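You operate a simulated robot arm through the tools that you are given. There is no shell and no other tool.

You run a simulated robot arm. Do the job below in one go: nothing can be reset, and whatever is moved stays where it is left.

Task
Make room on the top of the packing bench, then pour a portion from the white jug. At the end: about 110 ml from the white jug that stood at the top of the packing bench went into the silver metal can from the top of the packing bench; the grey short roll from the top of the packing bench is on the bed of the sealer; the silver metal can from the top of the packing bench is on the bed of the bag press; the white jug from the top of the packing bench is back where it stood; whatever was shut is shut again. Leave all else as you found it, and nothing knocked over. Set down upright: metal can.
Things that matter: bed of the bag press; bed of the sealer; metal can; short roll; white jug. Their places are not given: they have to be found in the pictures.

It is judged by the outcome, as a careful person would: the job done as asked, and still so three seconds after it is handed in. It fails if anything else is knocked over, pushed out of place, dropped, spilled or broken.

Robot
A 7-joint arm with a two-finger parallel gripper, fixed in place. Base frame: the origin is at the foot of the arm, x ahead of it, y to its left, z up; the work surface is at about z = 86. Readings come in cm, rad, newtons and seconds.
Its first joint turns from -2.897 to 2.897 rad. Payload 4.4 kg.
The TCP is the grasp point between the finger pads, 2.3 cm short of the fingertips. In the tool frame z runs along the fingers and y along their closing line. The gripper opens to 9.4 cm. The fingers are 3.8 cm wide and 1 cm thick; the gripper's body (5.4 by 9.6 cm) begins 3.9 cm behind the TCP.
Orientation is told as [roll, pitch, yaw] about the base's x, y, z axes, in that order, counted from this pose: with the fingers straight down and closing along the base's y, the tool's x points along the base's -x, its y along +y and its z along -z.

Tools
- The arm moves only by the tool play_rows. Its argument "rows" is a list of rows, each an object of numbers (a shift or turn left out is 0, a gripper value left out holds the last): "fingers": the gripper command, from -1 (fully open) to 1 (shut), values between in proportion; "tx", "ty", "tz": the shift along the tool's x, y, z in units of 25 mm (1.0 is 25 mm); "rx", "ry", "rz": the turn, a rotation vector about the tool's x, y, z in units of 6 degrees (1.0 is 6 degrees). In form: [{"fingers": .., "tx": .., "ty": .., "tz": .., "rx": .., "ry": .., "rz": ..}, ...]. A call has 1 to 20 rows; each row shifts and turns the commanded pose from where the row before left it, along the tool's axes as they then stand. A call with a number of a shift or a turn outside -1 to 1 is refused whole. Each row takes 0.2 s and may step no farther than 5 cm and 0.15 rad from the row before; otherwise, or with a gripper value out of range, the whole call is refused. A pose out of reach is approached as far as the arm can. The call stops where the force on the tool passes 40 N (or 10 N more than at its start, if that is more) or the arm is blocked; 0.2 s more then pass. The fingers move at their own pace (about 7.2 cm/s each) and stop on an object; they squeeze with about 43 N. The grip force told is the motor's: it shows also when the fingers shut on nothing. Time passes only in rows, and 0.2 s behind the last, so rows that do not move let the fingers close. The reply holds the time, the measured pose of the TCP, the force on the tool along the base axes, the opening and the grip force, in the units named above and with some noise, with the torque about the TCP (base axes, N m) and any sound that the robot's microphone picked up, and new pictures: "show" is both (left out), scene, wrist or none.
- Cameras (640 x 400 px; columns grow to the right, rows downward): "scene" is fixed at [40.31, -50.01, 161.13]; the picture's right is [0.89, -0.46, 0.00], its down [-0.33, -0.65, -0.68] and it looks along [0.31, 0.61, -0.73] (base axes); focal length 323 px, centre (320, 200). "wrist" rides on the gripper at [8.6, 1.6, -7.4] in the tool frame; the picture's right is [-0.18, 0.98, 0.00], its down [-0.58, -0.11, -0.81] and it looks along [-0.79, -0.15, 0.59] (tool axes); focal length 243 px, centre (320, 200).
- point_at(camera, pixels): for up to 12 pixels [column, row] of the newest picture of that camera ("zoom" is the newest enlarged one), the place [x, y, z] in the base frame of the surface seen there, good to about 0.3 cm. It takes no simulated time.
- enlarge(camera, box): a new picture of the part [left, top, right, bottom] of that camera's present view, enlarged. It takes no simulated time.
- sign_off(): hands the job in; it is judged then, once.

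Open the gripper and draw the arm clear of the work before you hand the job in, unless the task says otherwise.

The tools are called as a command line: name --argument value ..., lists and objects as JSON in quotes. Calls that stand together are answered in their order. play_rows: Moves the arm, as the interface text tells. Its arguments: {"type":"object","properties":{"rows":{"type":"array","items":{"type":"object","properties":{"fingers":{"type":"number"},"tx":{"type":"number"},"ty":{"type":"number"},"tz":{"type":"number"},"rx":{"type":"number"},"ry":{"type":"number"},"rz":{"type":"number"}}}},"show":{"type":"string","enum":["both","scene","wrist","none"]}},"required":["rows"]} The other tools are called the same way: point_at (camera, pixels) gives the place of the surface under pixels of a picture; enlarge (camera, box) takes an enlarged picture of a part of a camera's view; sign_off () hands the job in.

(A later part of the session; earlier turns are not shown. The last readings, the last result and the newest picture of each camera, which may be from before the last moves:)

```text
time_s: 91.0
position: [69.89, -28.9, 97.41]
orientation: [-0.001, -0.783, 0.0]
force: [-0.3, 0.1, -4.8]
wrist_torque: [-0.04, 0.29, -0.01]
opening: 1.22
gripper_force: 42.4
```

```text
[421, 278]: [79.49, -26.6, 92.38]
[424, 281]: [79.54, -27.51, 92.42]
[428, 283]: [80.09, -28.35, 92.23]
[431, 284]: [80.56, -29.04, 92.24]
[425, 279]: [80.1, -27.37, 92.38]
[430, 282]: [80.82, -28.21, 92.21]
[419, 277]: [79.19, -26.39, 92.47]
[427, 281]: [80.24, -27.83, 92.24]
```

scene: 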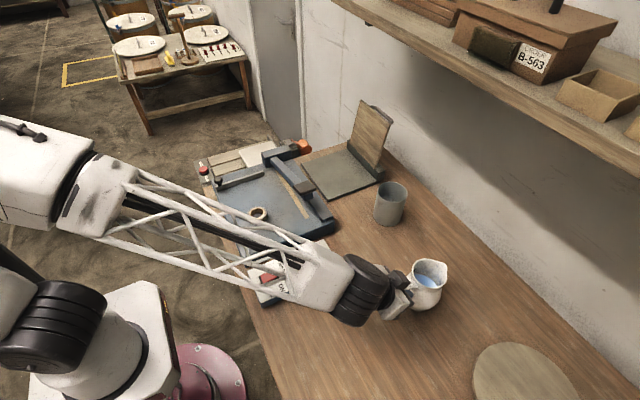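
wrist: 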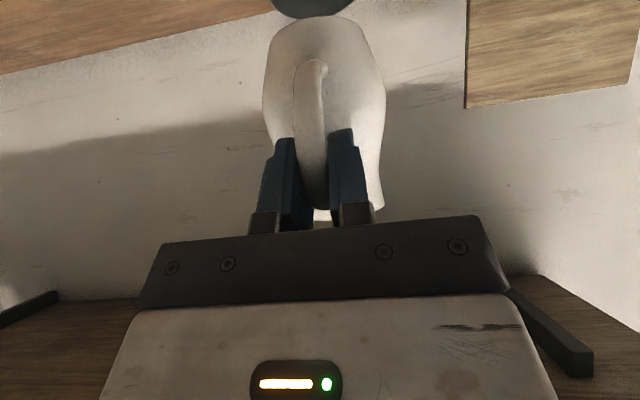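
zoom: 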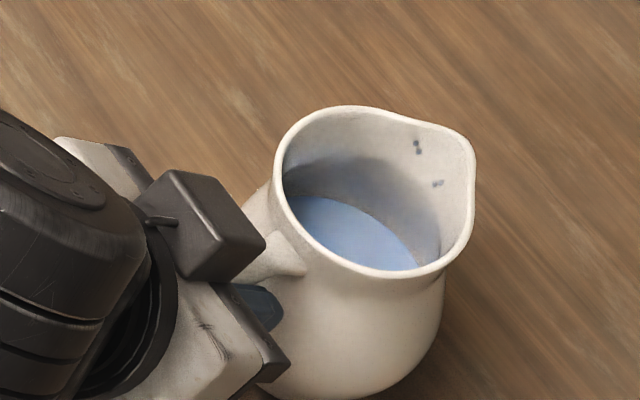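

The level dropped from 91.9 to about 90.3 relative to the bench, i.e. 1.57 cm. I measure the water's edge to get the inner radius.

point_at --camera "zoom" --pixels '[[290, 199], [300, 196], [320, 197], [340, 201], [360, 208], [380, 220], [400, 238], [410, 252], [417, 264], [440, 240], [300, 180]]'

enlarge --camera "scene" --box '[410, 255, 450, 295]'

```text
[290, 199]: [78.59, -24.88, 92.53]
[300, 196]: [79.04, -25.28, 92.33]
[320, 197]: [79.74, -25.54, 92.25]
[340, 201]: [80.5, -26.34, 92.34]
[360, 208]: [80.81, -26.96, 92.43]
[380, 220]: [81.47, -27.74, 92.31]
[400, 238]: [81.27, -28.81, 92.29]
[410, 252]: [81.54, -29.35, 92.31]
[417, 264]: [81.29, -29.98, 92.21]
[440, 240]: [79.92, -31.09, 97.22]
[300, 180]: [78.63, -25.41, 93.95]
```

```text
10.00 times, centred on (430, 275) of scene
```

zoom: 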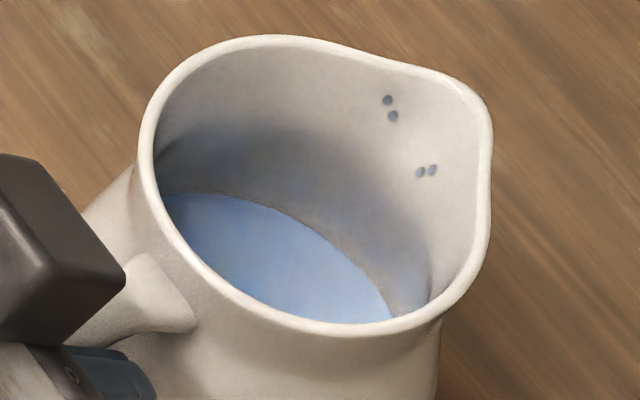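

The inner radius is about 4.2 cm, so about 86 ml has been poured, in agreement with the weighing. About 22 ml more is needed, i.e. roughly 2.3° beyond the last tilt; I go back the same way.

play_rows --rows '[{"tx": -0.2, "tz": -0.2}, {"tx": -0.4, "tz": -0.4}, {"tx": -0.55, "tz": -0.55}, {"tx": -0.6, "tz": -0.6}, {"tx": -0.6, "tz": -0.6}, {"tx": -0.6, "tz": -0.6}, {"tx": -0.55, "tz": -0.55}, {"tx": -0.4, "tz": -0.4}, {"tx": -0.25, "tz": -0.25}, {"tx": -0.1, "tz": -0.1}, {}]' --show "none"

play_rows --rows '[{"ty": 0.3, "tx": -0.04, "tz": 0.04}, {"ty": 0.55, "tx": -0.07, "tz": 0.07}, {"ty": 0.75, "tx": -0.1, "tz": 0.1}, {"ty": 0.8, "tx": -0.1, "tz": 0.1}, {"ty": 0.8, "tx": -0.1, "tz": 0.1}, {"ty": 0.8, "tx": -0.1, "tz": 0.1}, {"ty": 0.8, "tx": -0.1, "tz": 0.1}, {"ty": 0.8, "tx": -0.1, "tz": 0.1}, {"ty": 0.8, "tx": -0.1, "tz": 0.1}, {"ty": 0.8, "tx": -0.1, "tz": 0.1}, {"ty": 0.8, "tx": -0.1, "tz": 0.1}, {"ty": 0.8, "tx": -0.1, "tz": 0.1}, {"ty": 0.65, "tx": -0.1, "tz": 0.1}, {"ty": 0.5, "tx": -0.08, "tz": 0.08}, {"ty": 0.3, "tx": -0.05, "tz": 0.05}, {}, {}]' --show "scene"

```text
time_s: 93.4
position: [70.12, -28.95, 112.22]
orientation: [0.0, -0.785, 0.0]
force: [0.2, 0.3, -3.7]
wrist_torque: [0.01, 0.25, 0.0]
opening: 1.26
gripper_force: 42.5
```

```text
time_s: 97.0
position: [74.85, -3.32, 112.31]
orientation: [0.0, -0.783, 0.0]
force: [0.1, 0.2, -3.8]
wrist_torque: [0.0, 0.26, 0.01]
opening: 1.27
gripper_force: 42.5
```

scene: 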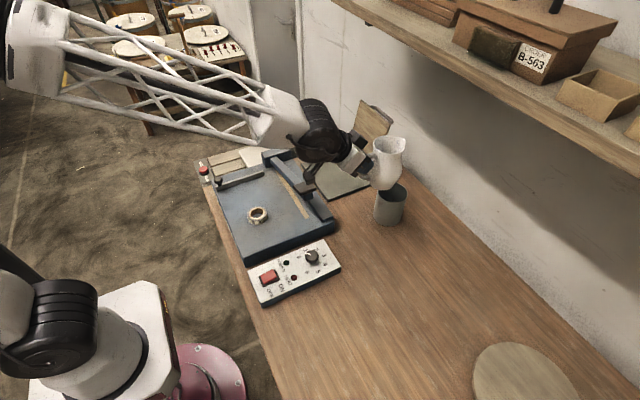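

The jug is back behind the can at (74.8,-3.2,112.3). I repeat the tilt to 45° above the can.

play_rows --rows '[{"ry": 0.25}, {"ry": 0.5, "tx": -0.04}, {"ry": 0.7, "tx": -0.05}, {"ry": 0.7, "tx": -0.05}, {"ry": 0.7, "tx": -0.05}, {"ry": 0.7, "tx": -0.06}, {"ry": 0.7, "tx": -0.06}, {"ry": 0.7, "tx": -0.06}, {"ry": 0.7, "tx": -0.06}, {"ry": 0.7, "tx": -0.06}, {"ry": 0.7, "tx": -0.06}, {"ry": 0.6, "tx": -0.05}, {}, {}]' --show "scene"

```text
time_s: 100.0
position: [76.14, -3.43, 112.86]
orientation: [0.001, 0.017, -0.001]
force: [-0.2, -0.6, -4.9]
wrist_torque: [-0.01, 0.04, -0.01]
opening: 1.25
gripper_force: 42.8
```

scene: 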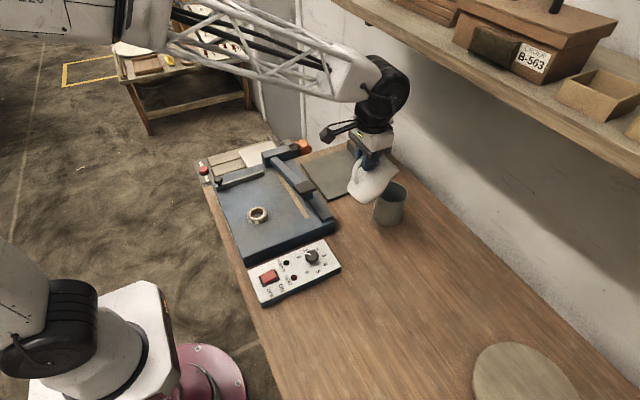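

Same pose as before, with y slightly low (-3.35). I correct y by 0.15 cm, lower, and tilt up to 64° with the lip held.

play_rows --rows '[{"tz": 0.3, "ty": 0.06}, {"tz": 0.4}, {"tz": 0.4}, {"tz": 0.4}, {"tz": 0.4}, {"tz": 0.2}, {"ry": 0.5, "tx": -0.14, "tz": -0.19}, {"ry": 0.5, "tx": -0.14, "tz": -0.19}, {"ry": 0.5, "tx": -0.14, "tz": -0.19}, {"ry": 0.5, "tx": -0.14, "tz": -0.19}, {"ry": 0.5, "tx": -0.14, "tz": -0.19}, {"ry": 0.5, "tx": -0.14, "tz": -0.19}, {}, {}]' --show "scene"

enlarge --camera "scene" --box '[370, 160, 420, 220]'

```text
time_s: 103.0
position: [78.49, -3.32, 110.18]
orientation: [0.0, 0.33, -0.002]
force: [0.1, -0.5, -4.1]
wrist_torque: [-0.03, -0.04, -0.01]
opening: 1.28
gripper_force: 42.5
```

scene: 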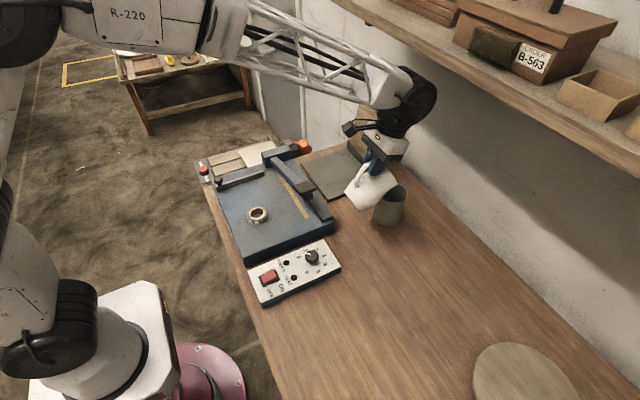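

```text
6.67 times, centred on (395, 190) of scene
```

zoom: 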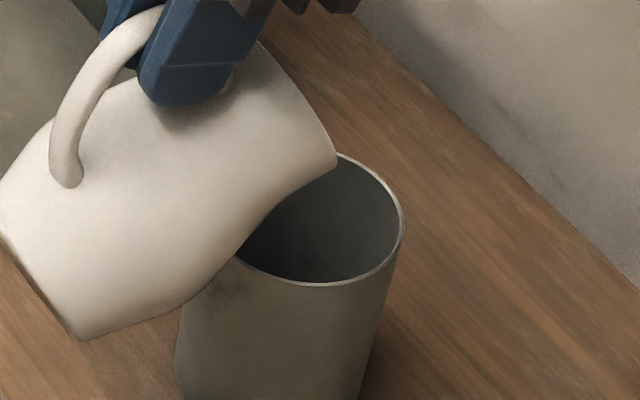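

No flow at 64°, as expected. I add 2.3° and hold for about 4 s.

play_rows --rows '[{"ry": 0.19, "tx": -0.055, "tz": -0.07}, {"ry": 0.19, "tx": -0.055, "tz": -0.07}, {}, {}, {}, {}, {}]' --show "scene"

enlarge --camera "scene" --box '[370, 160, 420, 220]'

play_rows --rows '[{}, {}, {}, {}, {}, {}, {}, {}, {}, {}, {}, {}, {}, {}]' --show "scene"

enlarge --camera "scene" --box '[370, 160, 420, 220]'

```text
time_s: 104.6
position: [78.97, -3.24, 110.41]
orientation: [-0.001, 0.372, 0.0]
force: [0.1, 0.1, -3.4]
wrist_torque: [0.0, -0.02, 0.02]
opening: 1.25
gripper_force: 43.4
```

scene: 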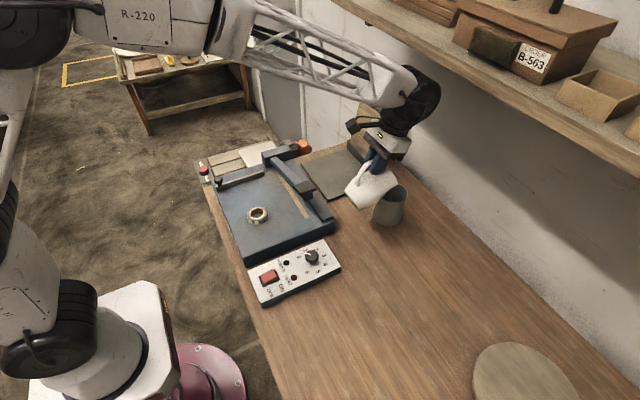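

```text
6.67 times, centred on (395, 190) of scene
```

zoom: 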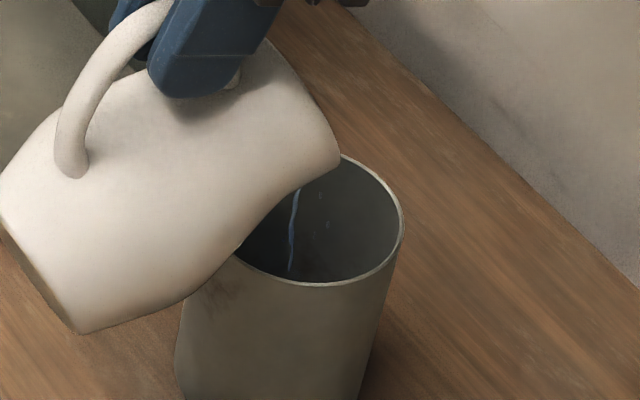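

```text
time_s: 107.6
position: [78.89, -3.2, 110.36]
orientation: [0.0, 0.372, 0.002]
force: [0.5, 0.2, -3.6]
wrist_torque: [0.03, -0.01, -0.01]
opening: 1.24
gripper_force: 42.7
```

scene: 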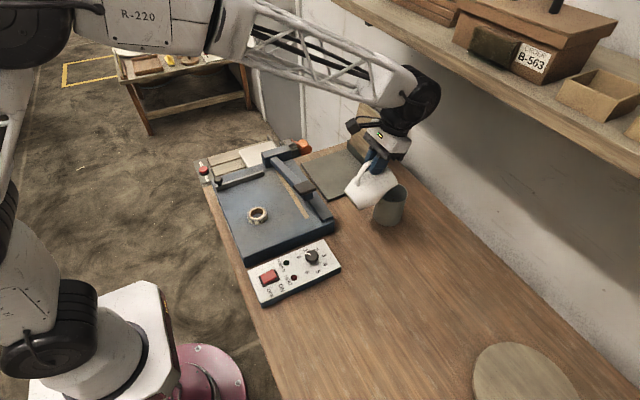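

```text
6.67 times, centred on (395, 190) of scene
```

zoom: 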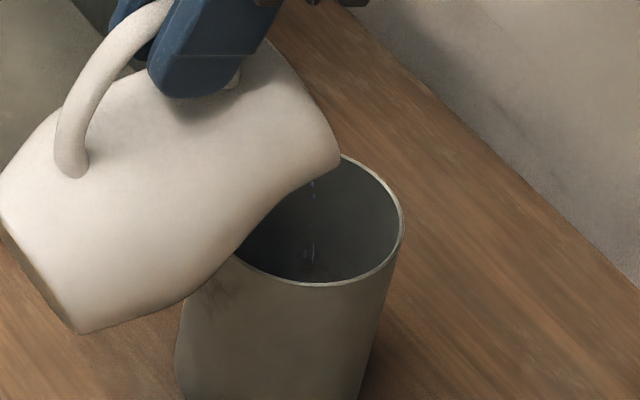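

The flow at 66° has almost ended. I hold 2.5 s more for the last drips, then tilt back with the lip over the can and raise the jug.

play_rows --rows '[{}, {}, {}, {}, {}, {}, {}, {}, {}, {}, {}, {}]' --show "scene"

enlarge --camera "scene" --box '[370, 160, 420, 220]'

play_rows --rows '[{"ry": -0.38, "tx": 0.11, "tz": 0.14}, {"ry": -0.5, "tx": 0.14, "tz": 0.19}, {"ry": -0.5, "tx": 0.14, "tz": 0.19}, {"ry": -0.5, "tx": 0.14, "tz": 0.19}, {"ry": -0.5, "tx": 0.14, "tz": 0.19}, {"ry": -0.5, "tx": 0.14, "tz": 0.19}, {"ry": -0.5, "tx": 0.14, "tz": 0.19}, {}, {}, {"tz": -0.2}, {"tz": -0.4}, {"tz": -0.4}, {"tz": -0.4}, {"tz": -0.4}, {"tz": -0.3}, {}]' --show "scene"

enlarge --camera "scene" --box '[350, 140, 430, 230]'

```text
time_s: 110.2
position: [78.93, -3.16, 110.47]
orientation: [-0.001, 0.373, 0.0]
force: [-0.1, -0.2, -3.8]
wrist_torque: [0.01, -0.04, 0.01]
opening: 1.27
gripper_force: 42.9
```

scene: 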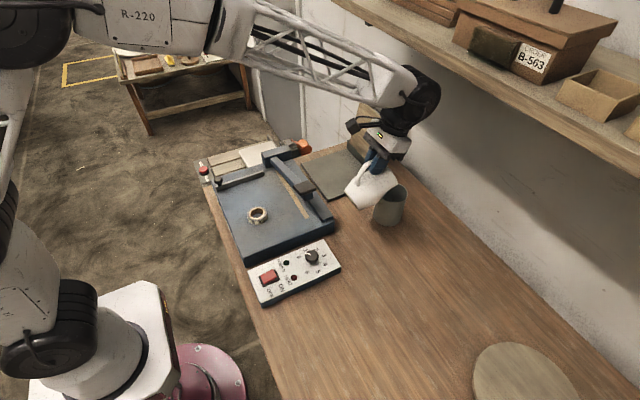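

```text
6.67 times, centred on (395, 190) of scene
```

zoom: 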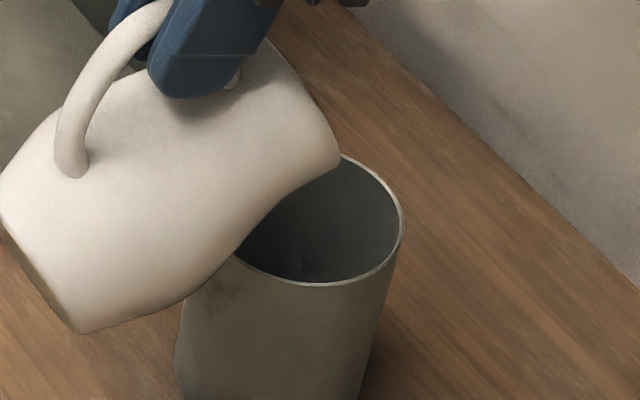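

```text
time_s: 113.6
position: [76.08, -3.23, 112.99]
orientation: [0.0, 0.018, -0.001]
force: [0.3, 0.1, -4.1]
wrist_torque: [-0.01, 0.06, 0.03]
opening: 1.24
gripper_force: 43.3
```

scene: 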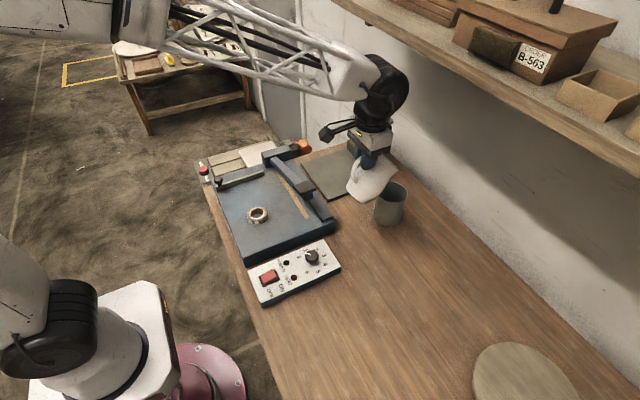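

```text
4.44 times, centred on (390, 185) of scene
```

zoom: 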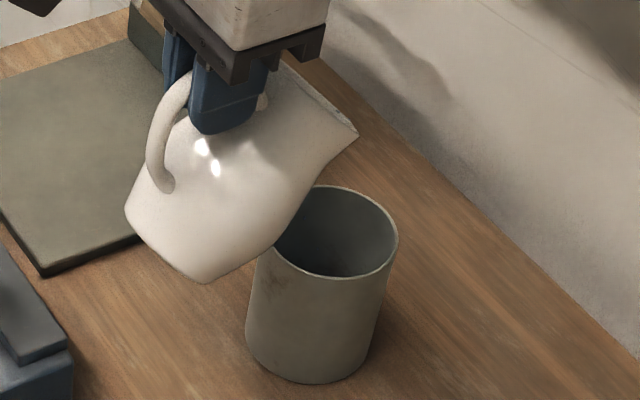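

Clean, no drips outside. I turn the jug upright, then carry it back above its original place.

play_rows --rows '[{"ry": -0.6, "tx": 0.05}, {"ry": -0.7, "tx": 0.06}, {"ry": -0.7, "tx": 0.06}, {"ry": -0.7, "tx": 0.06}, {"ry": -0.7, "tx": 0.06}, {"ry": -0.7, "tx": 0.06}, {"ry": -0.7, "tx": 0.06}, {"ry": -0.7, "tx": 0.05}, {"ry": -0.7, "tx": 0.05}, {"ry": -0.7, "tx": 0.05}, {"ry": -0.5, "tx": 0.04}, {"ry": -0.27}, {}, {}]' --show "none"

play_rows --rows '[{}]' --show "none"

play_rows --rows '[{}]' --show "none"

play_rows --rows '[{}]' --show "none"

play_rows --rows '[{}]' --show "none"

play_rows --rows '[{}]' --show "none"

play_rows --rows '[{}]' --show "none"

```text
time_s: 116.6
position: [74.58, -3.31, 112.61]
orientation: [0.0, -0.784, 0.0]
force: [-0.6, -0.2, -4.1]
wrist_torque: [-0.04, 0.28, 0.04]
opening: 1.26
gripper_force: 42.7
```

```text
time_s: 117.0
position: [74.55, -3.37, 112.64]
orientation: [0.0, -0.787, -0.002]
force: [0.1, -0.2, -3.6]
wrist_torque: [-0.01, 0.25, 0.01]
opening: 1.26
gripper_force: 42.8
```

```text
time_s: 117.4
position: [74.56, -3.17, 112.64]
orientation: [0.0, -0.786, 0.001]
force: [-0.1, 0.4, -4.2]
wrist_torque: [0.03, 0.27, 0.0]
opening: 1.23
gripper_force: 42.9
```

```text
time_s: 117.8
position: [74.69, -3.22, 112.57]
orientation: [-0.001, -0.784, 0.001]
force: [0.4, 0.3, -3.3]
wrist_torque: [-0.01, 0.22, 0.0]
opening: 1.26
gripper_force: 42.3
```

```text
time_s: 118.2
position: [74.65, -3.27, 112.62]
orientation: [-0.003, -0.785, 0.0]
force: [-0.7, -0.4, -3.4]
wrist_torque: [0.01, 0.27, 0.0]
opening: 1.27
gripper_force: 42.6
```

```text
time_s: 118.6
position: [74.52, -3.22, 112.57]
orientation: [0.001, -0.786, -0.001]
force: [0.4, -0.2, -3.8]
wrist_torque: [-0.03, 0.29, -0.01]
opening: 1.24
gripper_force: 43.0
```

```text
time_s: 119.0
position: [74.63, -3.3, 112.61]
orientation: [-0.001, -0.785, 0.0]
force: [-0.3, 0.2, -4.3]
wrist_torque: [0.03, 0.24, 0.01]
opening: 1.28
gripper_force: 42.8
```

Readings are too noisy to tell the last small portion, so I check by sight again. I carry the jug back to hover just above its original place.

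play_rows --rows '[{"ty": -0.3, "tx": 0.04, "tz": -0.04}, {"ty": -0.55, "tx": 0.07, "tz": -0.07}, {"ty": -0.75, "tx": 0.1, "tz": -0.1}, {"ty": -0.8, "tx": 0.1, "tz": -0.1}, {"ty": -0.8, "tx": 0.1, "tz": -0.1}, {"ty": -0.8, "tx": 0.1, "tz": -0.1}, {"ty": -0.8, "tx": 0.1, "tz": -0.1}, {"ty": -0.8, "tx": 0.1, "tz": -0.1}, {"ty": -0.8, "tx": 0.1, "tz": -0.1}, {"ty": -0.8, "tx": 0.1, "tz": -0.1}, {"ty": -0.8, "tx": 0.1, "tz": -0.1}, {"ty": -0.8, "tx": 0.1, "tz": -0.1}, {"ty": -0.7, "tx": 0.1, "tz": -0.1}, {"ty": -0.5, "tx": 0.07, "tz": -0.07}, {"ty": -0.3, "tx": 0.03, "tz": -0.03}, {}, {}]' --show "none"

play_rows --rows '[{"tx": 0.25, "tz": 0.25}, {"tx": 0.45, "tz": 0.45}, {"tx": 0.6, "tz": 0.6}, {"tx": 0.6, "tz": 0.6}, {"tx": 0.6, "tz": 0.6}, {"tx": 0.6, "tz": 0.6}, {"tx": 0.5, "tz": 0.5}, {"tx": 0.4, "tz": 0.4}, {"tx": 0.25, "tz": 0.25}, {"tx": 0.15, "tz": 0.15}, {}, {}, {}]' --show "scene"

enlarge --camera "scene" --box '[390, 250, 450, 300]'

```text
time_s: 122.6
position: [70.01, -29.05, 112.73]
orientation: [0.0, -0.785, 0.0]
force: [0.7, 0.1, -3.4]
wrist_torque: [0.03, 0.27, 0.0]
opening: 1.25
gripper_force: 43.0
```

```text
time_s: 125.4
position: [69.98, -28.98, 97.02]
orientation: [0.0, -0.786, 0.002]
force: [0.3, -0.3, -3.8]
wrist_torque: [0.02, 0.25, -0.01]
opening: 1.25
gripper_force: 43.3
```

scene: 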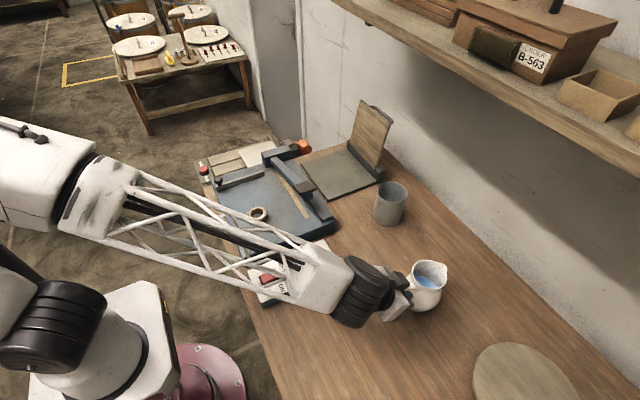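

```text
8.00 times, centred on (420, 275) of scene
```

zoom: 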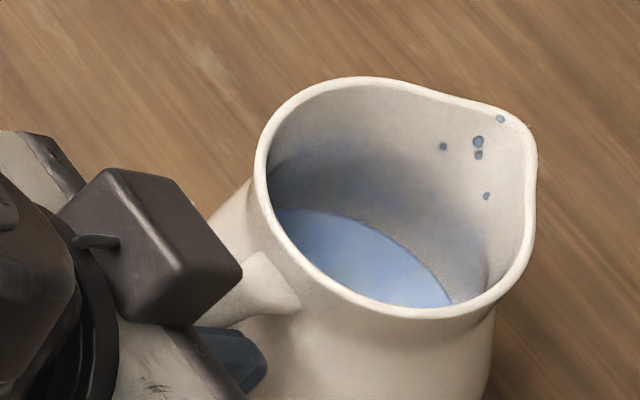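

point_at --camera "zoom" --pixels '[[310, 230], [330, 240], [350, 255], [370, 265], [390, 275], [410, 285], [430, 295], [350, 235], [390, 260], [330, 225]]'

point_at --camera "zoom" --pixels '[[258, 160], [300, 92], [350, 80], [440, 100], [534, 160], [525, 250], [470, 305], [400, 313], [320, 285], [280, 245], [430, 300], [360, 270]]'

```text
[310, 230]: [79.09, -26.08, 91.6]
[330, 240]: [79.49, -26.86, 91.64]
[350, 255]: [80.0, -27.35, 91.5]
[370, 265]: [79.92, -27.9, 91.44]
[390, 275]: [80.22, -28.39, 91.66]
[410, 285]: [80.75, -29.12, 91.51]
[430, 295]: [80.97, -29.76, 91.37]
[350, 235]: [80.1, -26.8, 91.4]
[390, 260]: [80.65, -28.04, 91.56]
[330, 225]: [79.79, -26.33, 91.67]
```

```text
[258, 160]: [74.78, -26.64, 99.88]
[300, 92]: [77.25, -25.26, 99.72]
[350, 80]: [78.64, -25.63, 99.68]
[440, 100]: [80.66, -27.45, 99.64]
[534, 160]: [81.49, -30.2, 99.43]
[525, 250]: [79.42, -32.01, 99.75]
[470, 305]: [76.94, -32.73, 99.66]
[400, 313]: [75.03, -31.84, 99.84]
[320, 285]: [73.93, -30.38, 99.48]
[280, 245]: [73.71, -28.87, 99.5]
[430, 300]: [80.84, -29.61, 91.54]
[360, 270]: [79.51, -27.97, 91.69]
```

The level now sits 8.1 cm below the rim against 6.1 at the start: a 2.0 cm drop, or about 110 ml. I lower the jug onto its original spot in small steps.

play_rows --rows '[{"tx": 0.15, "tz": 0.15}, {"tx": 0.15, "tz": 0.15}, {"tx": 0.1, "tz": 0.1}, {"tx": 0.04, "tz": 0.04}, {}, {}]' --show "none"

play_rows --rows '[{"tx": 0.02, "tz": 0.02}, {}]' --show "none"

```text
time_s: 126.8
position: [69.93, -29.1, 95.5]
orientation: [-0.001, -0.786, 0.001]
force: [-0.3, -0.1, -4.4]
wrist_torque: [0.03, 0.28, -0.03]
opening: 1.24
gripper_force: 43.2
```

```text
time_s: 127.4
position: [69.98, -29.07, 95.42]
orientation: [-0.001, -0.788, -0.001]
force: [0.4, -0.7, -2.4]
wrist_torque: [0.05, -0.08, -0.04]
opening: 1.24
gripper_force: 42.9
```

Contact has begun (force -2.4 N, torque gone). I lower a hair more and check.

play_rows --rows '[{"tx": 0.012, "tz": 0.012}, {}]' --show "both"

enlarge --camera "scene" --box '[380, 250, 460, 320]'

```text
time_s: 128.0
position: [69.93, -29.09, 95.41]
orientation: [-0.001, -0.787, -0.001]
force: [0.6, -2.6, 4.7]
wrist_torque: [-0.02, -0.59, -0.19]
opening: 1.22
gripper_force: 42.7
```

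scene: 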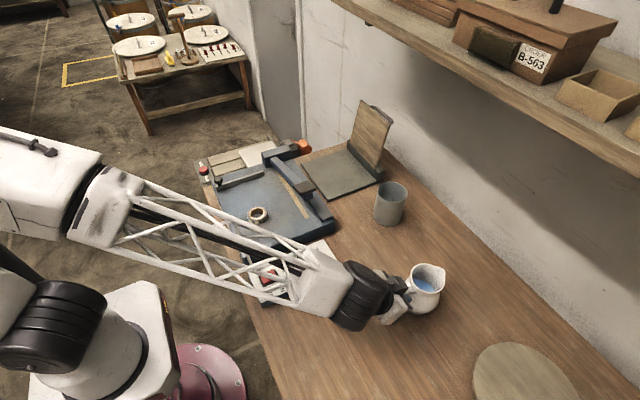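
wrist: 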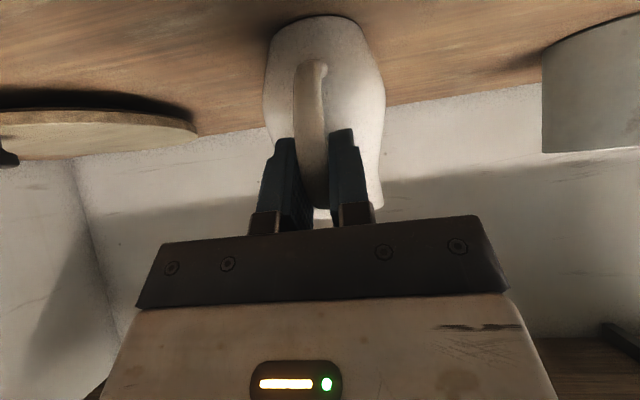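

```text
5.71 times, centred on (420, 285) of scene
```

zoom: 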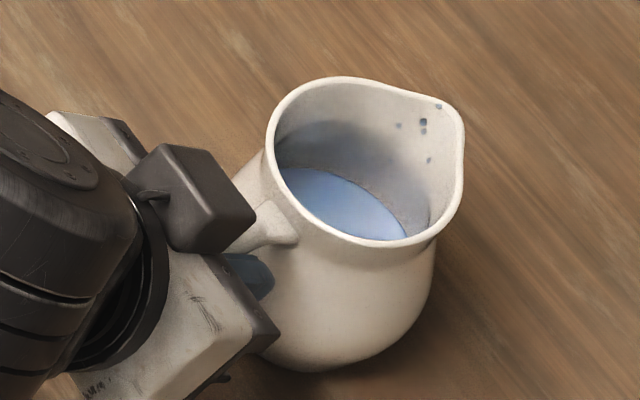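

The jug is seated with light pressure. I relax that by a fraction, open the fingers to 4.7 cm and back straight out along the finger direction.

play_rows --rows '[{"tx": -0.008, "tz": -0.008}, {"fingers": 0}, {"fingers": 0}, {"fingers": 0}, {"fingers": 0}]' --show "wrist"

play_rows --rows '[{"tz": -0.2}, {"tz": -0.4}, {"tz": -0.5}, {"tz": -0.6}, {"tz": -0.7}, {"tz": -0.8}, {"tz": -0.8}, {"tz": -0.8}, {}]' --show "both"

```text
time_s: 129.2
position: [69.96, -29.04, 95.38]
orientation: [-0.001, -0.785, -0.001]
force: [0.4, 0.6, 0.9]
wrist_torque: [0.03, 0.0, 0.03]
opening: 4.71
gripper_force: 0.1
```

wrist: 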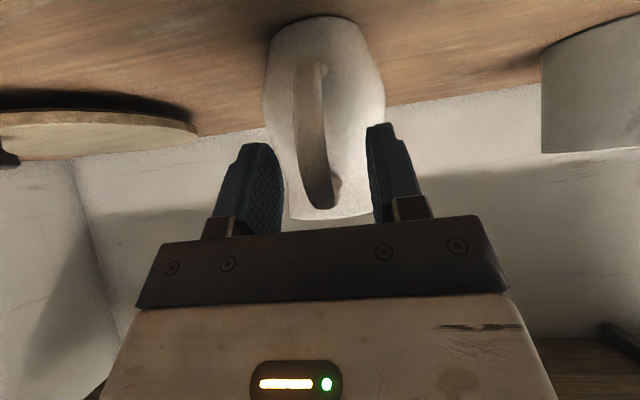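

```text
time_s: 131.2
position: [61.54, -29.03, 103.97]
orientation: [0.0, -0.785, 0.0]
force: [0.4, 0.0, 0.4]
wrist_torque: [0.0, -0.02, 0.0]
opening: 4.69
gripper_force: 0.0
```

scene: 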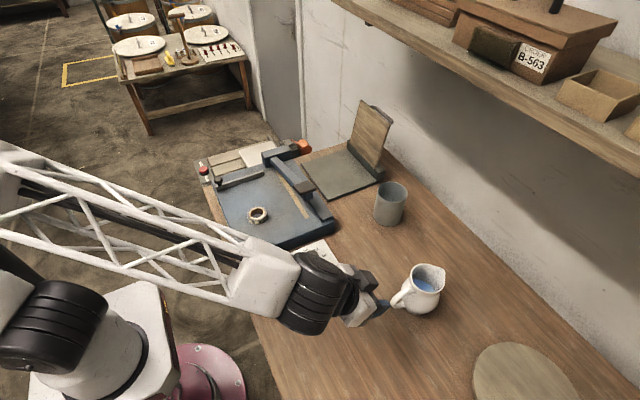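
wrist: 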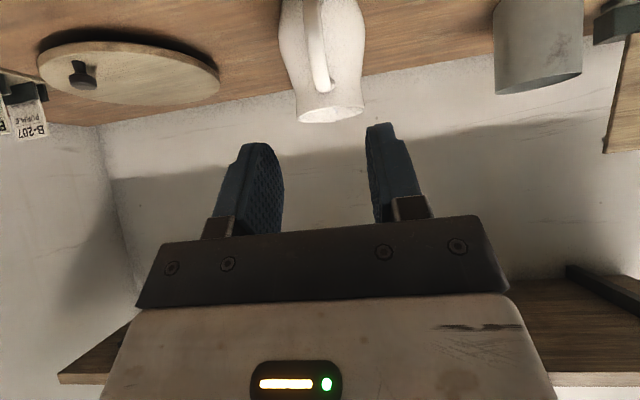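

The jug stands on its own at scene (420,287). I check its spout, handle and water level against the starting readings.

enlarge --camera "scene" --box '[390, 255, 460, 320]'

point_at --camera "scene" --pixels '[[443, 269], [442, 268], [440, 267], [443, 280], [425, 286], [428, 289], [422, 283], [430, 291], [426, 288]]'

```text
6.15 times, centred on (425, 288) of scene
```

zoom: 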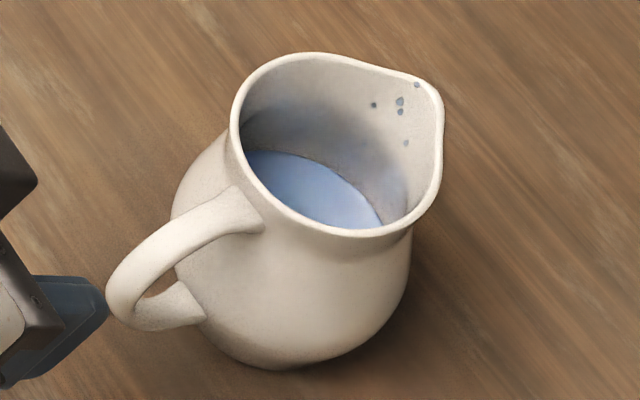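

```text
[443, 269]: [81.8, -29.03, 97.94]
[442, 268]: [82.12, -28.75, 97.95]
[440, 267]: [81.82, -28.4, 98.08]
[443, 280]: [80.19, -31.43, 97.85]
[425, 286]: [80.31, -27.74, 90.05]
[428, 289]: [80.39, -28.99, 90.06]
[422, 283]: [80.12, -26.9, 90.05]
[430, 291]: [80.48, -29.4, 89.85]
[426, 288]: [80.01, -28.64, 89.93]
```

The jug is back where it stood (spout tip within 0.2 cm) with its level at about 90.0. Now I turn the tool upright, rise, and move the wrist camera over the can to look inside it.

play_rows --rows '[{"ry": 0.9375}, {"ry": 0.9375}, {"ry": 0.9375}, {"ry": 0.9375}, {"ry": 0.9375}, {"ry": 0.9375}, {"ry": 0.9375}, {"ry": 0.9375}, {"tz": -0.8}, {"tz": -0.8}, {"tz": -0.8}, {"tz": -0.8, "fingers": -1}, {}]' --show "none"

play_rows --rows '[{"tx": -0.57, "ty": 0.86}, {"tx": -0.57, "ty": 0.86}, {"tx": -0.57, "ty": 0.86}, {"tx": -0.57, "ty": 0.86}, {"tx": -0.57, "ty": 0.86}, {"tx": -0.57, "ty": 0.86}, {"tx": -0.57, "ty": 0.86}, {"tx": -0.57, "ty": 0.86}, {"tx": -0.57, "ty": 0.86}, {"tx": -0.57, "ty": 0.86}, {"tx": -0.57, "ty": 0.86}, {"tx": -0.57, "ty": 0.86}, {"ry": 1}, {"ry": 1}, {"ry": 1}, {"ry": 1}, {"ry": 1}, {}]' --show "both"

```text
time_s: 134.0
position: [61.51, -29.13, 111.91]
orientation: [0.0, -0.002, 0.0]
force: [-0.5, -0.3, 0.1]
wrist_torque: [0.02, -0.01, -0.01]
opening: 9.42
gripper_force: 0.0
```

```text
time_s: 137.8
position: [78.49, -3.24, 111.9]
orientation: [0.0, 0.524, -0.001]
force: [0.3, 0.9, 0.2]
wrist_torque: [-0.02, 0.01, 0.0]
opening: 9.42
gripper_force: 0.0
```

scene: 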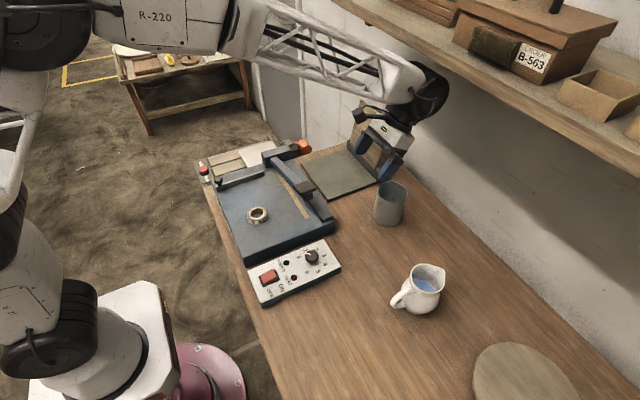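
wrist: 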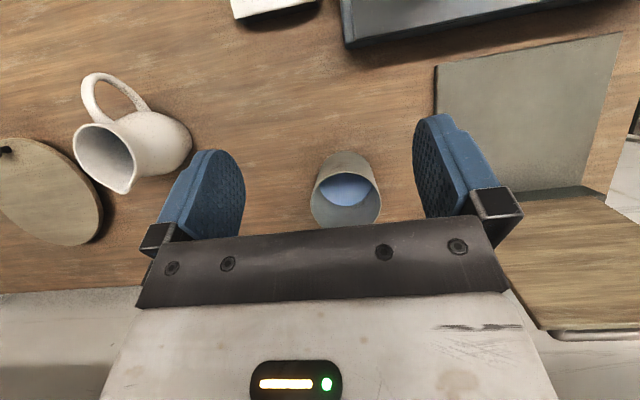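

The water in the can is visible at wrist (345,188). I enlarge it and measure the surface.

enlarge --camera "wrist" --box '[300, 140, 400, 235]'

point_at --camera "wrist" --pixels '[[345, 180], [345, 185], [345, 190], [345, 195], [335, 185], [355, 185], [350, 192], [340, 192], [330, 190], [362, 190], [345, 200], [325, 183]]'

```text
4.21 times, centred on (350, 188) of wrist
```

zoom: 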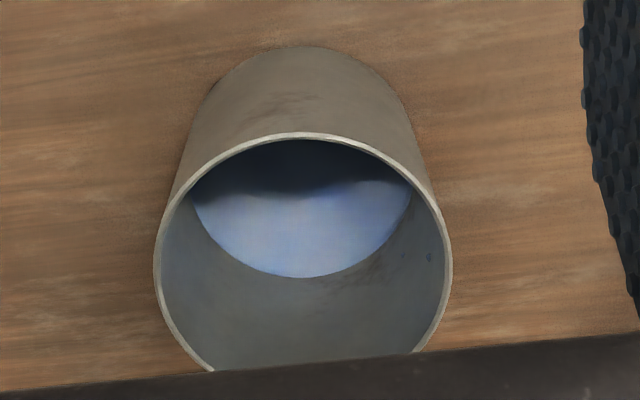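

```text
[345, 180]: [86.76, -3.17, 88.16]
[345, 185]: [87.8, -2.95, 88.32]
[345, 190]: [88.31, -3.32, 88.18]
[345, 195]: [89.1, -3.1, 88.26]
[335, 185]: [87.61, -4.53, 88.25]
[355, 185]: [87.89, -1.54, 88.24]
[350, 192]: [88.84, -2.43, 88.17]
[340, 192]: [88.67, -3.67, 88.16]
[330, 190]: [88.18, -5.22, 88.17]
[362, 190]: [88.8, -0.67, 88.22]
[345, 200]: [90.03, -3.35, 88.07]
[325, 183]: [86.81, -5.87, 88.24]
```

The can's water surface is at z≈88.2. I measure its edge to get the inner radius, and recheck the bench height beside the can.

point_at --camera "zoom" --pixels '[[197, 205], [215, 234], [245, 259], [280, 274], [305, 276], [335, 271], [370, 253], [395, 228], [409, 203], [120, 250], [500, 280], [100, 100]]'

point_at --camera "wrist" --pixels '[[337, 175], [345, 176], [355, 178], [326, 187], [366, 187], [334, 199], [357, 199], [290, 200], [400, 200], [300, 230]]'

```text
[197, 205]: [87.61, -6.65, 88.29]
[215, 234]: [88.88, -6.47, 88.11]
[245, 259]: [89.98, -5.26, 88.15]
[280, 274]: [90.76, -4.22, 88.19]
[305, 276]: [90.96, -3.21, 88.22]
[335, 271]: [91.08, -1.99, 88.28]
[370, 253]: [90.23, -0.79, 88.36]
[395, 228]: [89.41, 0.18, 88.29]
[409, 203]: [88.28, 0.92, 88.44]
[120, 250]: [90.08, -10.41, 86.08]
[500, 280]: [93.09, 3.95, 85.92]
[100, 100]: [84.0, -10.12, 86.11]
```

```text
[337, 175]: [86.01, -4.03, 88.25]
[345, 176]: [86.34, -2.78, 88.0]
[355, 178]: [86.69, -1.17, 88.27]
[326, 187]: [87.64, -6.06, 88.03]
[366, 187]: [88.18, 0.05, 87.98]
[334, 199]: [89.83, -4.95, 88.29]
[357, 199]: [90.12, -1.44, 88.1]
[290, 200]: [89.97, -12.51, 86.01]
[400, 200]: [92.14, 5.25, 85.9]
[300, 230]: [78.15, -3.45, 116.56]
```

Estimates from can level (≈92 ml), jug level (≈103 ml) and weight (≈95 ml) average about 97 ml, a bit short of 110. I will pour a small extra portion, repeating the same proven moves, starting by returning to the jug.

play_rows --rows '[{"ry": -1}, {"ry": -1}, {"ry": -1}, {"ry": -1}, {"ry": -1}, {"tx": 0.57, "ty": -0.86}, {"tx": 0.57, "ty": -0.86}, {"tx": 0.57, "ty": -0.86}, {"tx": 0.57, "ty": -0.86}, {"tx": 0.57, "ty": -0.86}, {"tx": 0.57, "ty": -0.86}, {"tx": 0.57, "ty": -0.86}, {"tx": 0.57, "ty": -0.86}, {"tx": 0.57, "ty": -0.86}, {"tx": 0.57, "ty": -0.86}, {"tx": 0.57, "ty": -0.86}, {"tx": 0.57, "ty": -0.86}, {}]' --show "none"

play_rows --rows '[{"tz": 0.8, "fingers": 0}, {"tz": 0.8}, {"tz": 0.8}, {"tz": 0.8}, {"ry": -0.9375}, {"ry": -0.9375}, {"ry": -0.9375}, {"ry": -0.9375}, {"ry": -0.9375}, {"ry": -0.9375}, {"ry": -0.9375}, {"ry": -0.9375}, {}]' --show "both"

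```text
time_s: 141.6
position: [61.48, -29.01, 111.78]
orientation: [0.0, -0.001, -0.001]
force: [-0.5, 0.6, 0.0]
wrist_torque: [0.01, 0.01, -0.04]
opening: 9.37
gripper_force: 0.1
```

```text
time_s: 144.4
position: [61.39, -28.89, 103.87]
orientation: [0.002, -0.787, 0.0]
force: [0.8, 0.6, -0.7]
wrist_torque: [-0.02, -0.02, 0.0]
opening: 4.7
gripper_force: 0.0
```

scene: 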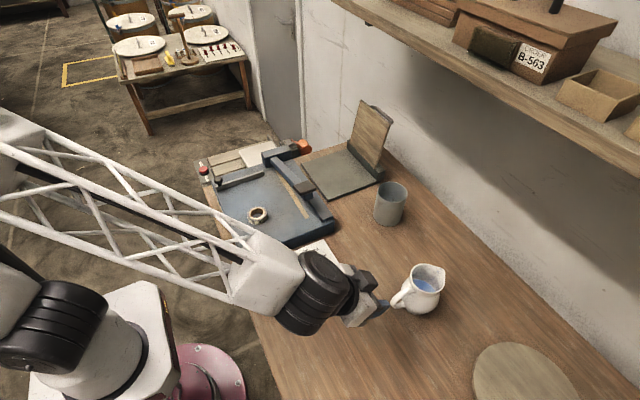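
wrist: 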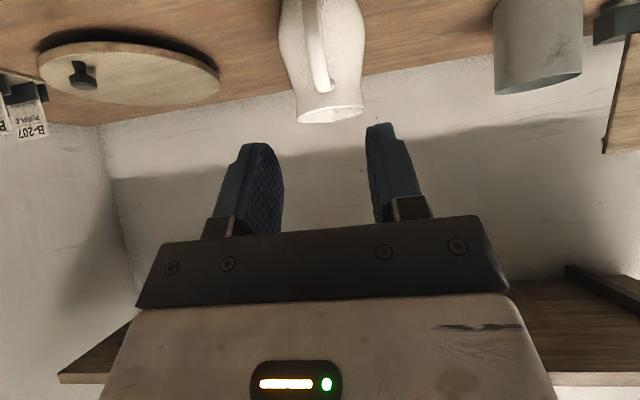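

The view matches the retreat view. I advance along the fingers by 11.9 cm, slowing at the end.

play_rows --rows '[{"tz": 0.6}, {"tz": 0.7}, {"tz": 0.7}, {"tz": 0.7}, {"tz": 0.6}, {"tz": 0.5}, {"tz": 0.4}, {"tz": 0.35}, {"tz": 0.2}, {}]' --show "wrist"

point_at --camera "wrist" --pixels '[[303, 180], [308, 180], [312, 180], [316, 180], [321, 180], [275, 180], [373, 180]]'

```text
time_s: 146.6
position: [69.91, -29.05, 95.52]
orientation: [0.001, -0.787, -0.001]
force: [0.2, -0.4, -0.3]
wrist_torque: [-0.01, -0.01, 0.0]
opening: 4.69
gripper_force: 0.0
```

wrist: 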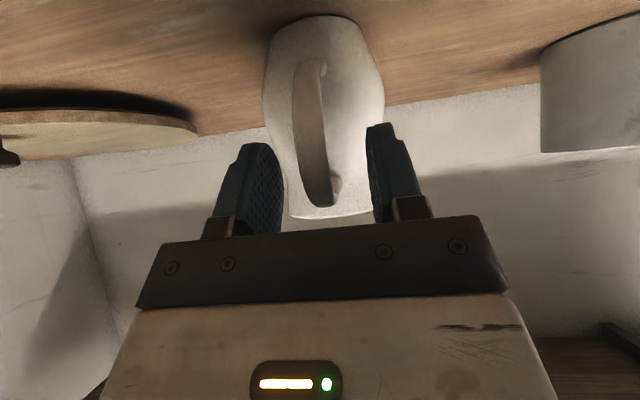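

```text
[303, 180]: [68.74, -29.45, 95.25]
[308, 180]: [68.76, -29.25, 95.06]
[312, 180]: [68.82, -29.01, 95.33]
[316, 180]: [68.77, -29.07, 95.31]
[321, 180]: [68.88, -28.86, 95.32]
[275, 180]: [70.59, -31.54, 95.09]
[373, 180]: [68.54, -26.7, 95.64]
```

The fingers straddle the handle centrally again, at nearly the same pose. I close, then lift 1.5 cm and check.

play_rows --rows '[{"fingers": 1}, {"fingers": 1}, {"fingers": 1}, {"fingers": 1}, {"fingers": 1}, {"tx": -0.1, "tz": -0.1}, {"tx": -0.15, "tz": -0.15}, {"tx": -0.17, "tz": -0.17}, {}, {}]' --show "both"

```text
time_s: 148.8
position: [69.85, -29.09, 96.94]
orientation: [0.0, -0.787, 0.0]
force: [-0.9, -0.7, -3.6]
wrist_torque: [0.02, 0.24, 0.01]
opening: 1.28
gripper_force: 42.8
```

scene: 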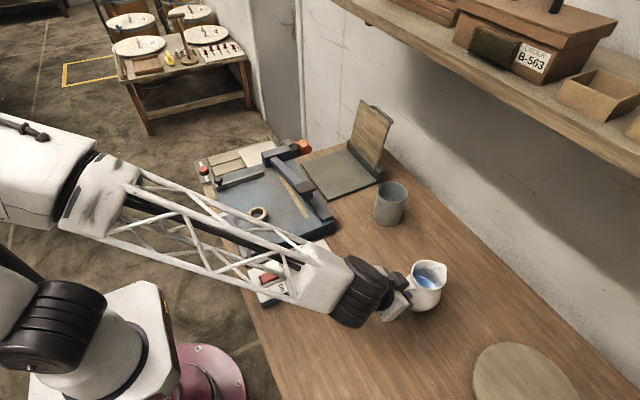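
wrist: 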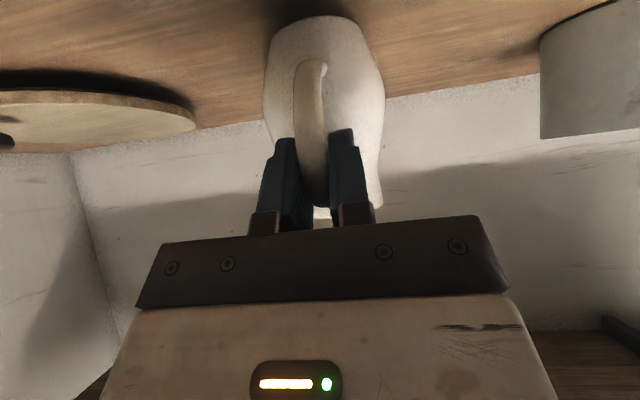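

The jug is held firmly as before. I raise it to z≈112 and carry it to the can.

play_rows --rows '[{"tx": -0.25, "tz": -0.25}, {"tx": -0.45, "tz": -0.45}, {"tx": -0.6, "tz": -0.6}, {"tx": -0.6, "tz": -0.6}, {"tx": -0.6, "tz": -0.6}, {"tx": -0.6, "tz": -0.6}, {"tx": -0.6, "tz": -0.6}, {"tx": -0.4, "tz": -0.4}, {"tx": -0.25, "tz": -0.25}, {}]' --show "none"

play_rows --rows '[{"ty": 0.3, "tx": -0.04, "tz": 0.04}, {"ty": 0.55, "tx": -0.07, "tz": 0.07}, {"ty": 0.75, "tx": -0.1, "tz": 0.1}, {"ty": 0.8, "tx": -0.1, "tz": 0.1}, {"ty": 0.8, "tx": -0.1, "tz": 0.1}, {"ty": 0.8, "tx": -0.1, "tz": 0.1}, {"ty": 0.8, "tx": -0.1, "tz": 0.1}, {"ty": 0.8, "tx": -0.1, "tz": 0.1}, {"ty": 0.8, "tx": -0.1, "tz": 0.1}, {"ty": 0.8, "tx": -0.1, "tz": 0.1}, {"ty": 0.8, "tx": -0.1, "tz": 0.1}, {"ty": 0.8, "tx": -0.1, "tz": 0.1}, {"ty": 0.68, "tx": -0.1, "tz": 0.1}, {"ty": 0.5, "tx": -0.09, "tz": 0.09}, {"ty": 0.34, "tx": -0.08, "tz": 0.08}, {}, {}]' --show "scene"

```text
time_s: 151.0
position: [69.84, -28.93, 112.36]
orientation: [0.002, -0.786, -0.003]
force: [-0.3, 0.8, -3.8]
wrist_torque: [-0.01, 0.25, -0.01]
opening: 1.24
gripper_force: 43.2
```

```text
time_s: 154.6
position: [74.77, -3.16, 112.36]
orientation: [-0.002, -0.785, 0.001]
force: [0.9, -0.7, -4.1]
wrist_torque: [0.03, 0.26, 0.02]
opening: 1.28
gripper_force: 43.2
```

scene: 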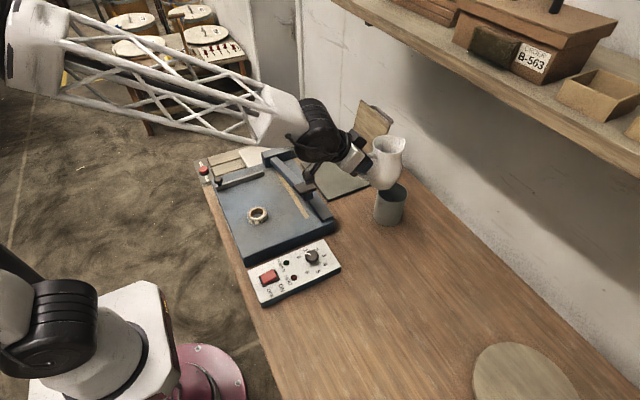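

The position matches the earlier one. I tilt to 45°, lower, and tilt on to 64° along the same path.

play_rows --rows '[{"ry": 0.25}, {"ry": 0.5, "tx": -0.04}, {"ry": 0.7, "tx": -0.05}, {"ry": 0.7, "tx": -0.05}, {"ry": 0.7, "tx": -0.05}, {"ry": 0.7, "tx": -0.06}, {"ry": 0.7, "tx": -0.06}, {"ry": 0.7, "tx": -0.06}, {"ry": 0.7, "tx": -0.06}, {"ry": 0.7, "tx": -0.06}, {"ry": 0.7, "tx": -0.06}, {"ry": 0.6, "tx": -0.05}, {}, {}]' --show "none"

play_rows --rows '[{"tz": 0.3}, {"tz": 0.4}, {"tz": 0.4}, {"tz": 0.4}, {"tz": 0.4}, {"tz": 0.2}, {"ry": 0.5, "tx": -0.14, "tz": -0.19}, {"ry": 0.5, "tx": -0.14, "tz": -0.19}, {"ry": 0.5, "tx": -0.14, "tz": -0.19}, {"ry": 0.5, "tx": -0.14, "tz": -0.19}, {"ry": 0.5, "tx": -0.14, "tz": -0.19}, {"ry": 0.5, "tx": -0.14, "tz": -0.19}, {}, {}]' --show "scene"

enlarge --camera "scene" --box '[370, 160, 420, 220]'

```text
time_s: 157.6
position: [76.12, -3.32, 112.8]
orientation: [0.001, 0.015, 0.002]
force: [-0.1, -0.1, -3.4]
wrist_torque: [0.01, 0.09, 0.01]
opening: 1.25
gripper_force: 42.7
```

```text
time_s: 160.6
position: [78.55, -3.23, 110.14]
orientation: [-0.002, 0.331, 0.001]
force: [-0.3, 0.5, -3.6]
wrist_torque: [0.0, -0.05, -0.01]
opening: 1.23
gripper_force: 42.9
```

scene: 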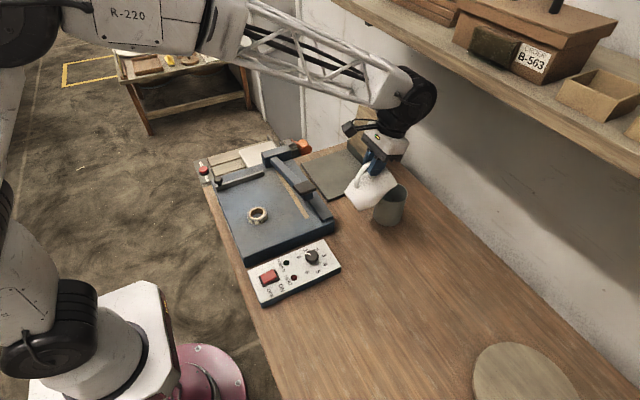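

```text
6.67 times, centred on (395, 190) of scene
```

zoom: 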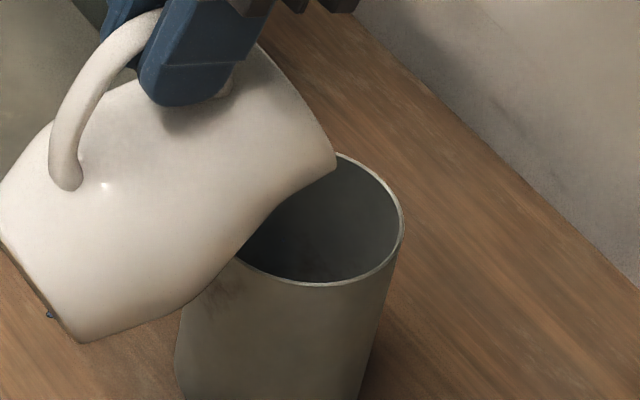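

A small blue dot shows at the jug's lower edge, zoom (50,314). I look closer before continuing.

point_at --camera "zoom" --pixels '[[50, 314], [48, 313], [52, 316], [40, 320], [60, 305]]'

enlarge --camera "scene" --box '[340, 195, 370, 220]'

```text
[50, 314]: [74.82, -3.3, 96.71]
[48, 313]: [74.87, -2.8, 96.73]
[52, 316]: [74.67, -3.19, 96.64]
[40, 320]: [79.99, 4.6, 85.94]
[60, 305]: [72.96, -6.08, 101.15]
```

```text
16.00 times, centred on (355, 208) of scene
```

zoom: 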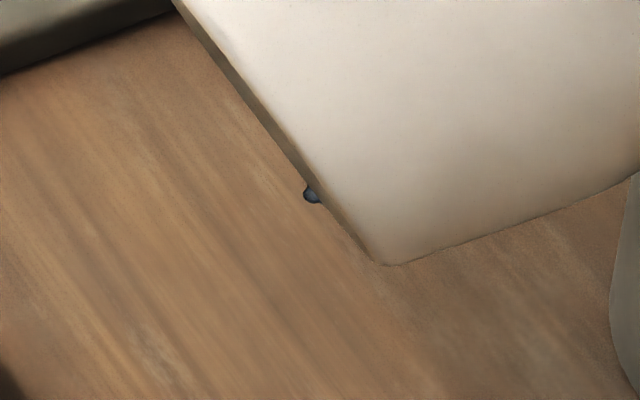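

A single droplet clings to the front edge of the jug's base at (74.8,-3.2,96.7). I wait a moment to see if it moves.

play_rows --rows '[{}]' --show "scene"

enlarge --camera "scene" --box '[340, 170, 420, 230]'

```text
time_s: 161.0
position: [78.48, -3.24, 110.14]
orientation: [0.001, 0.331, -0.001]
force: [0.3, -0.5, -4.3]
wrist_torque: [-0.01, -0.07, 0.02]
opening: 1.31
gripper_force: 42.9
```

scene: 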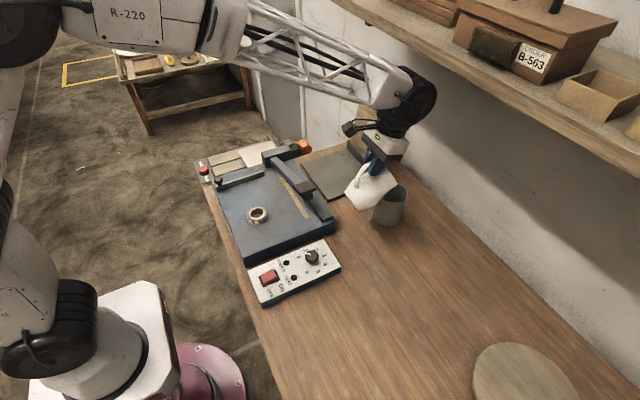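

```text
6.67 times, centred on (380, 200) of scene
```

zoom: 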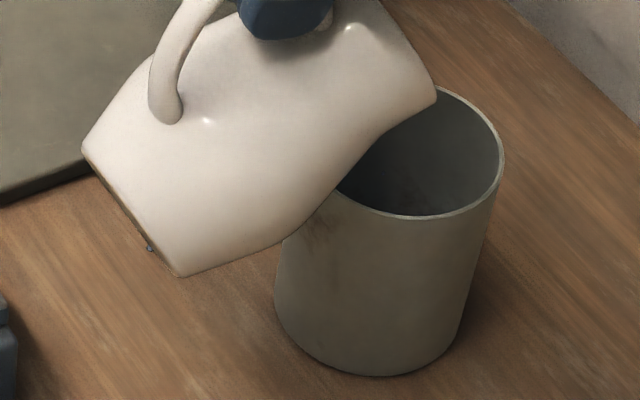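

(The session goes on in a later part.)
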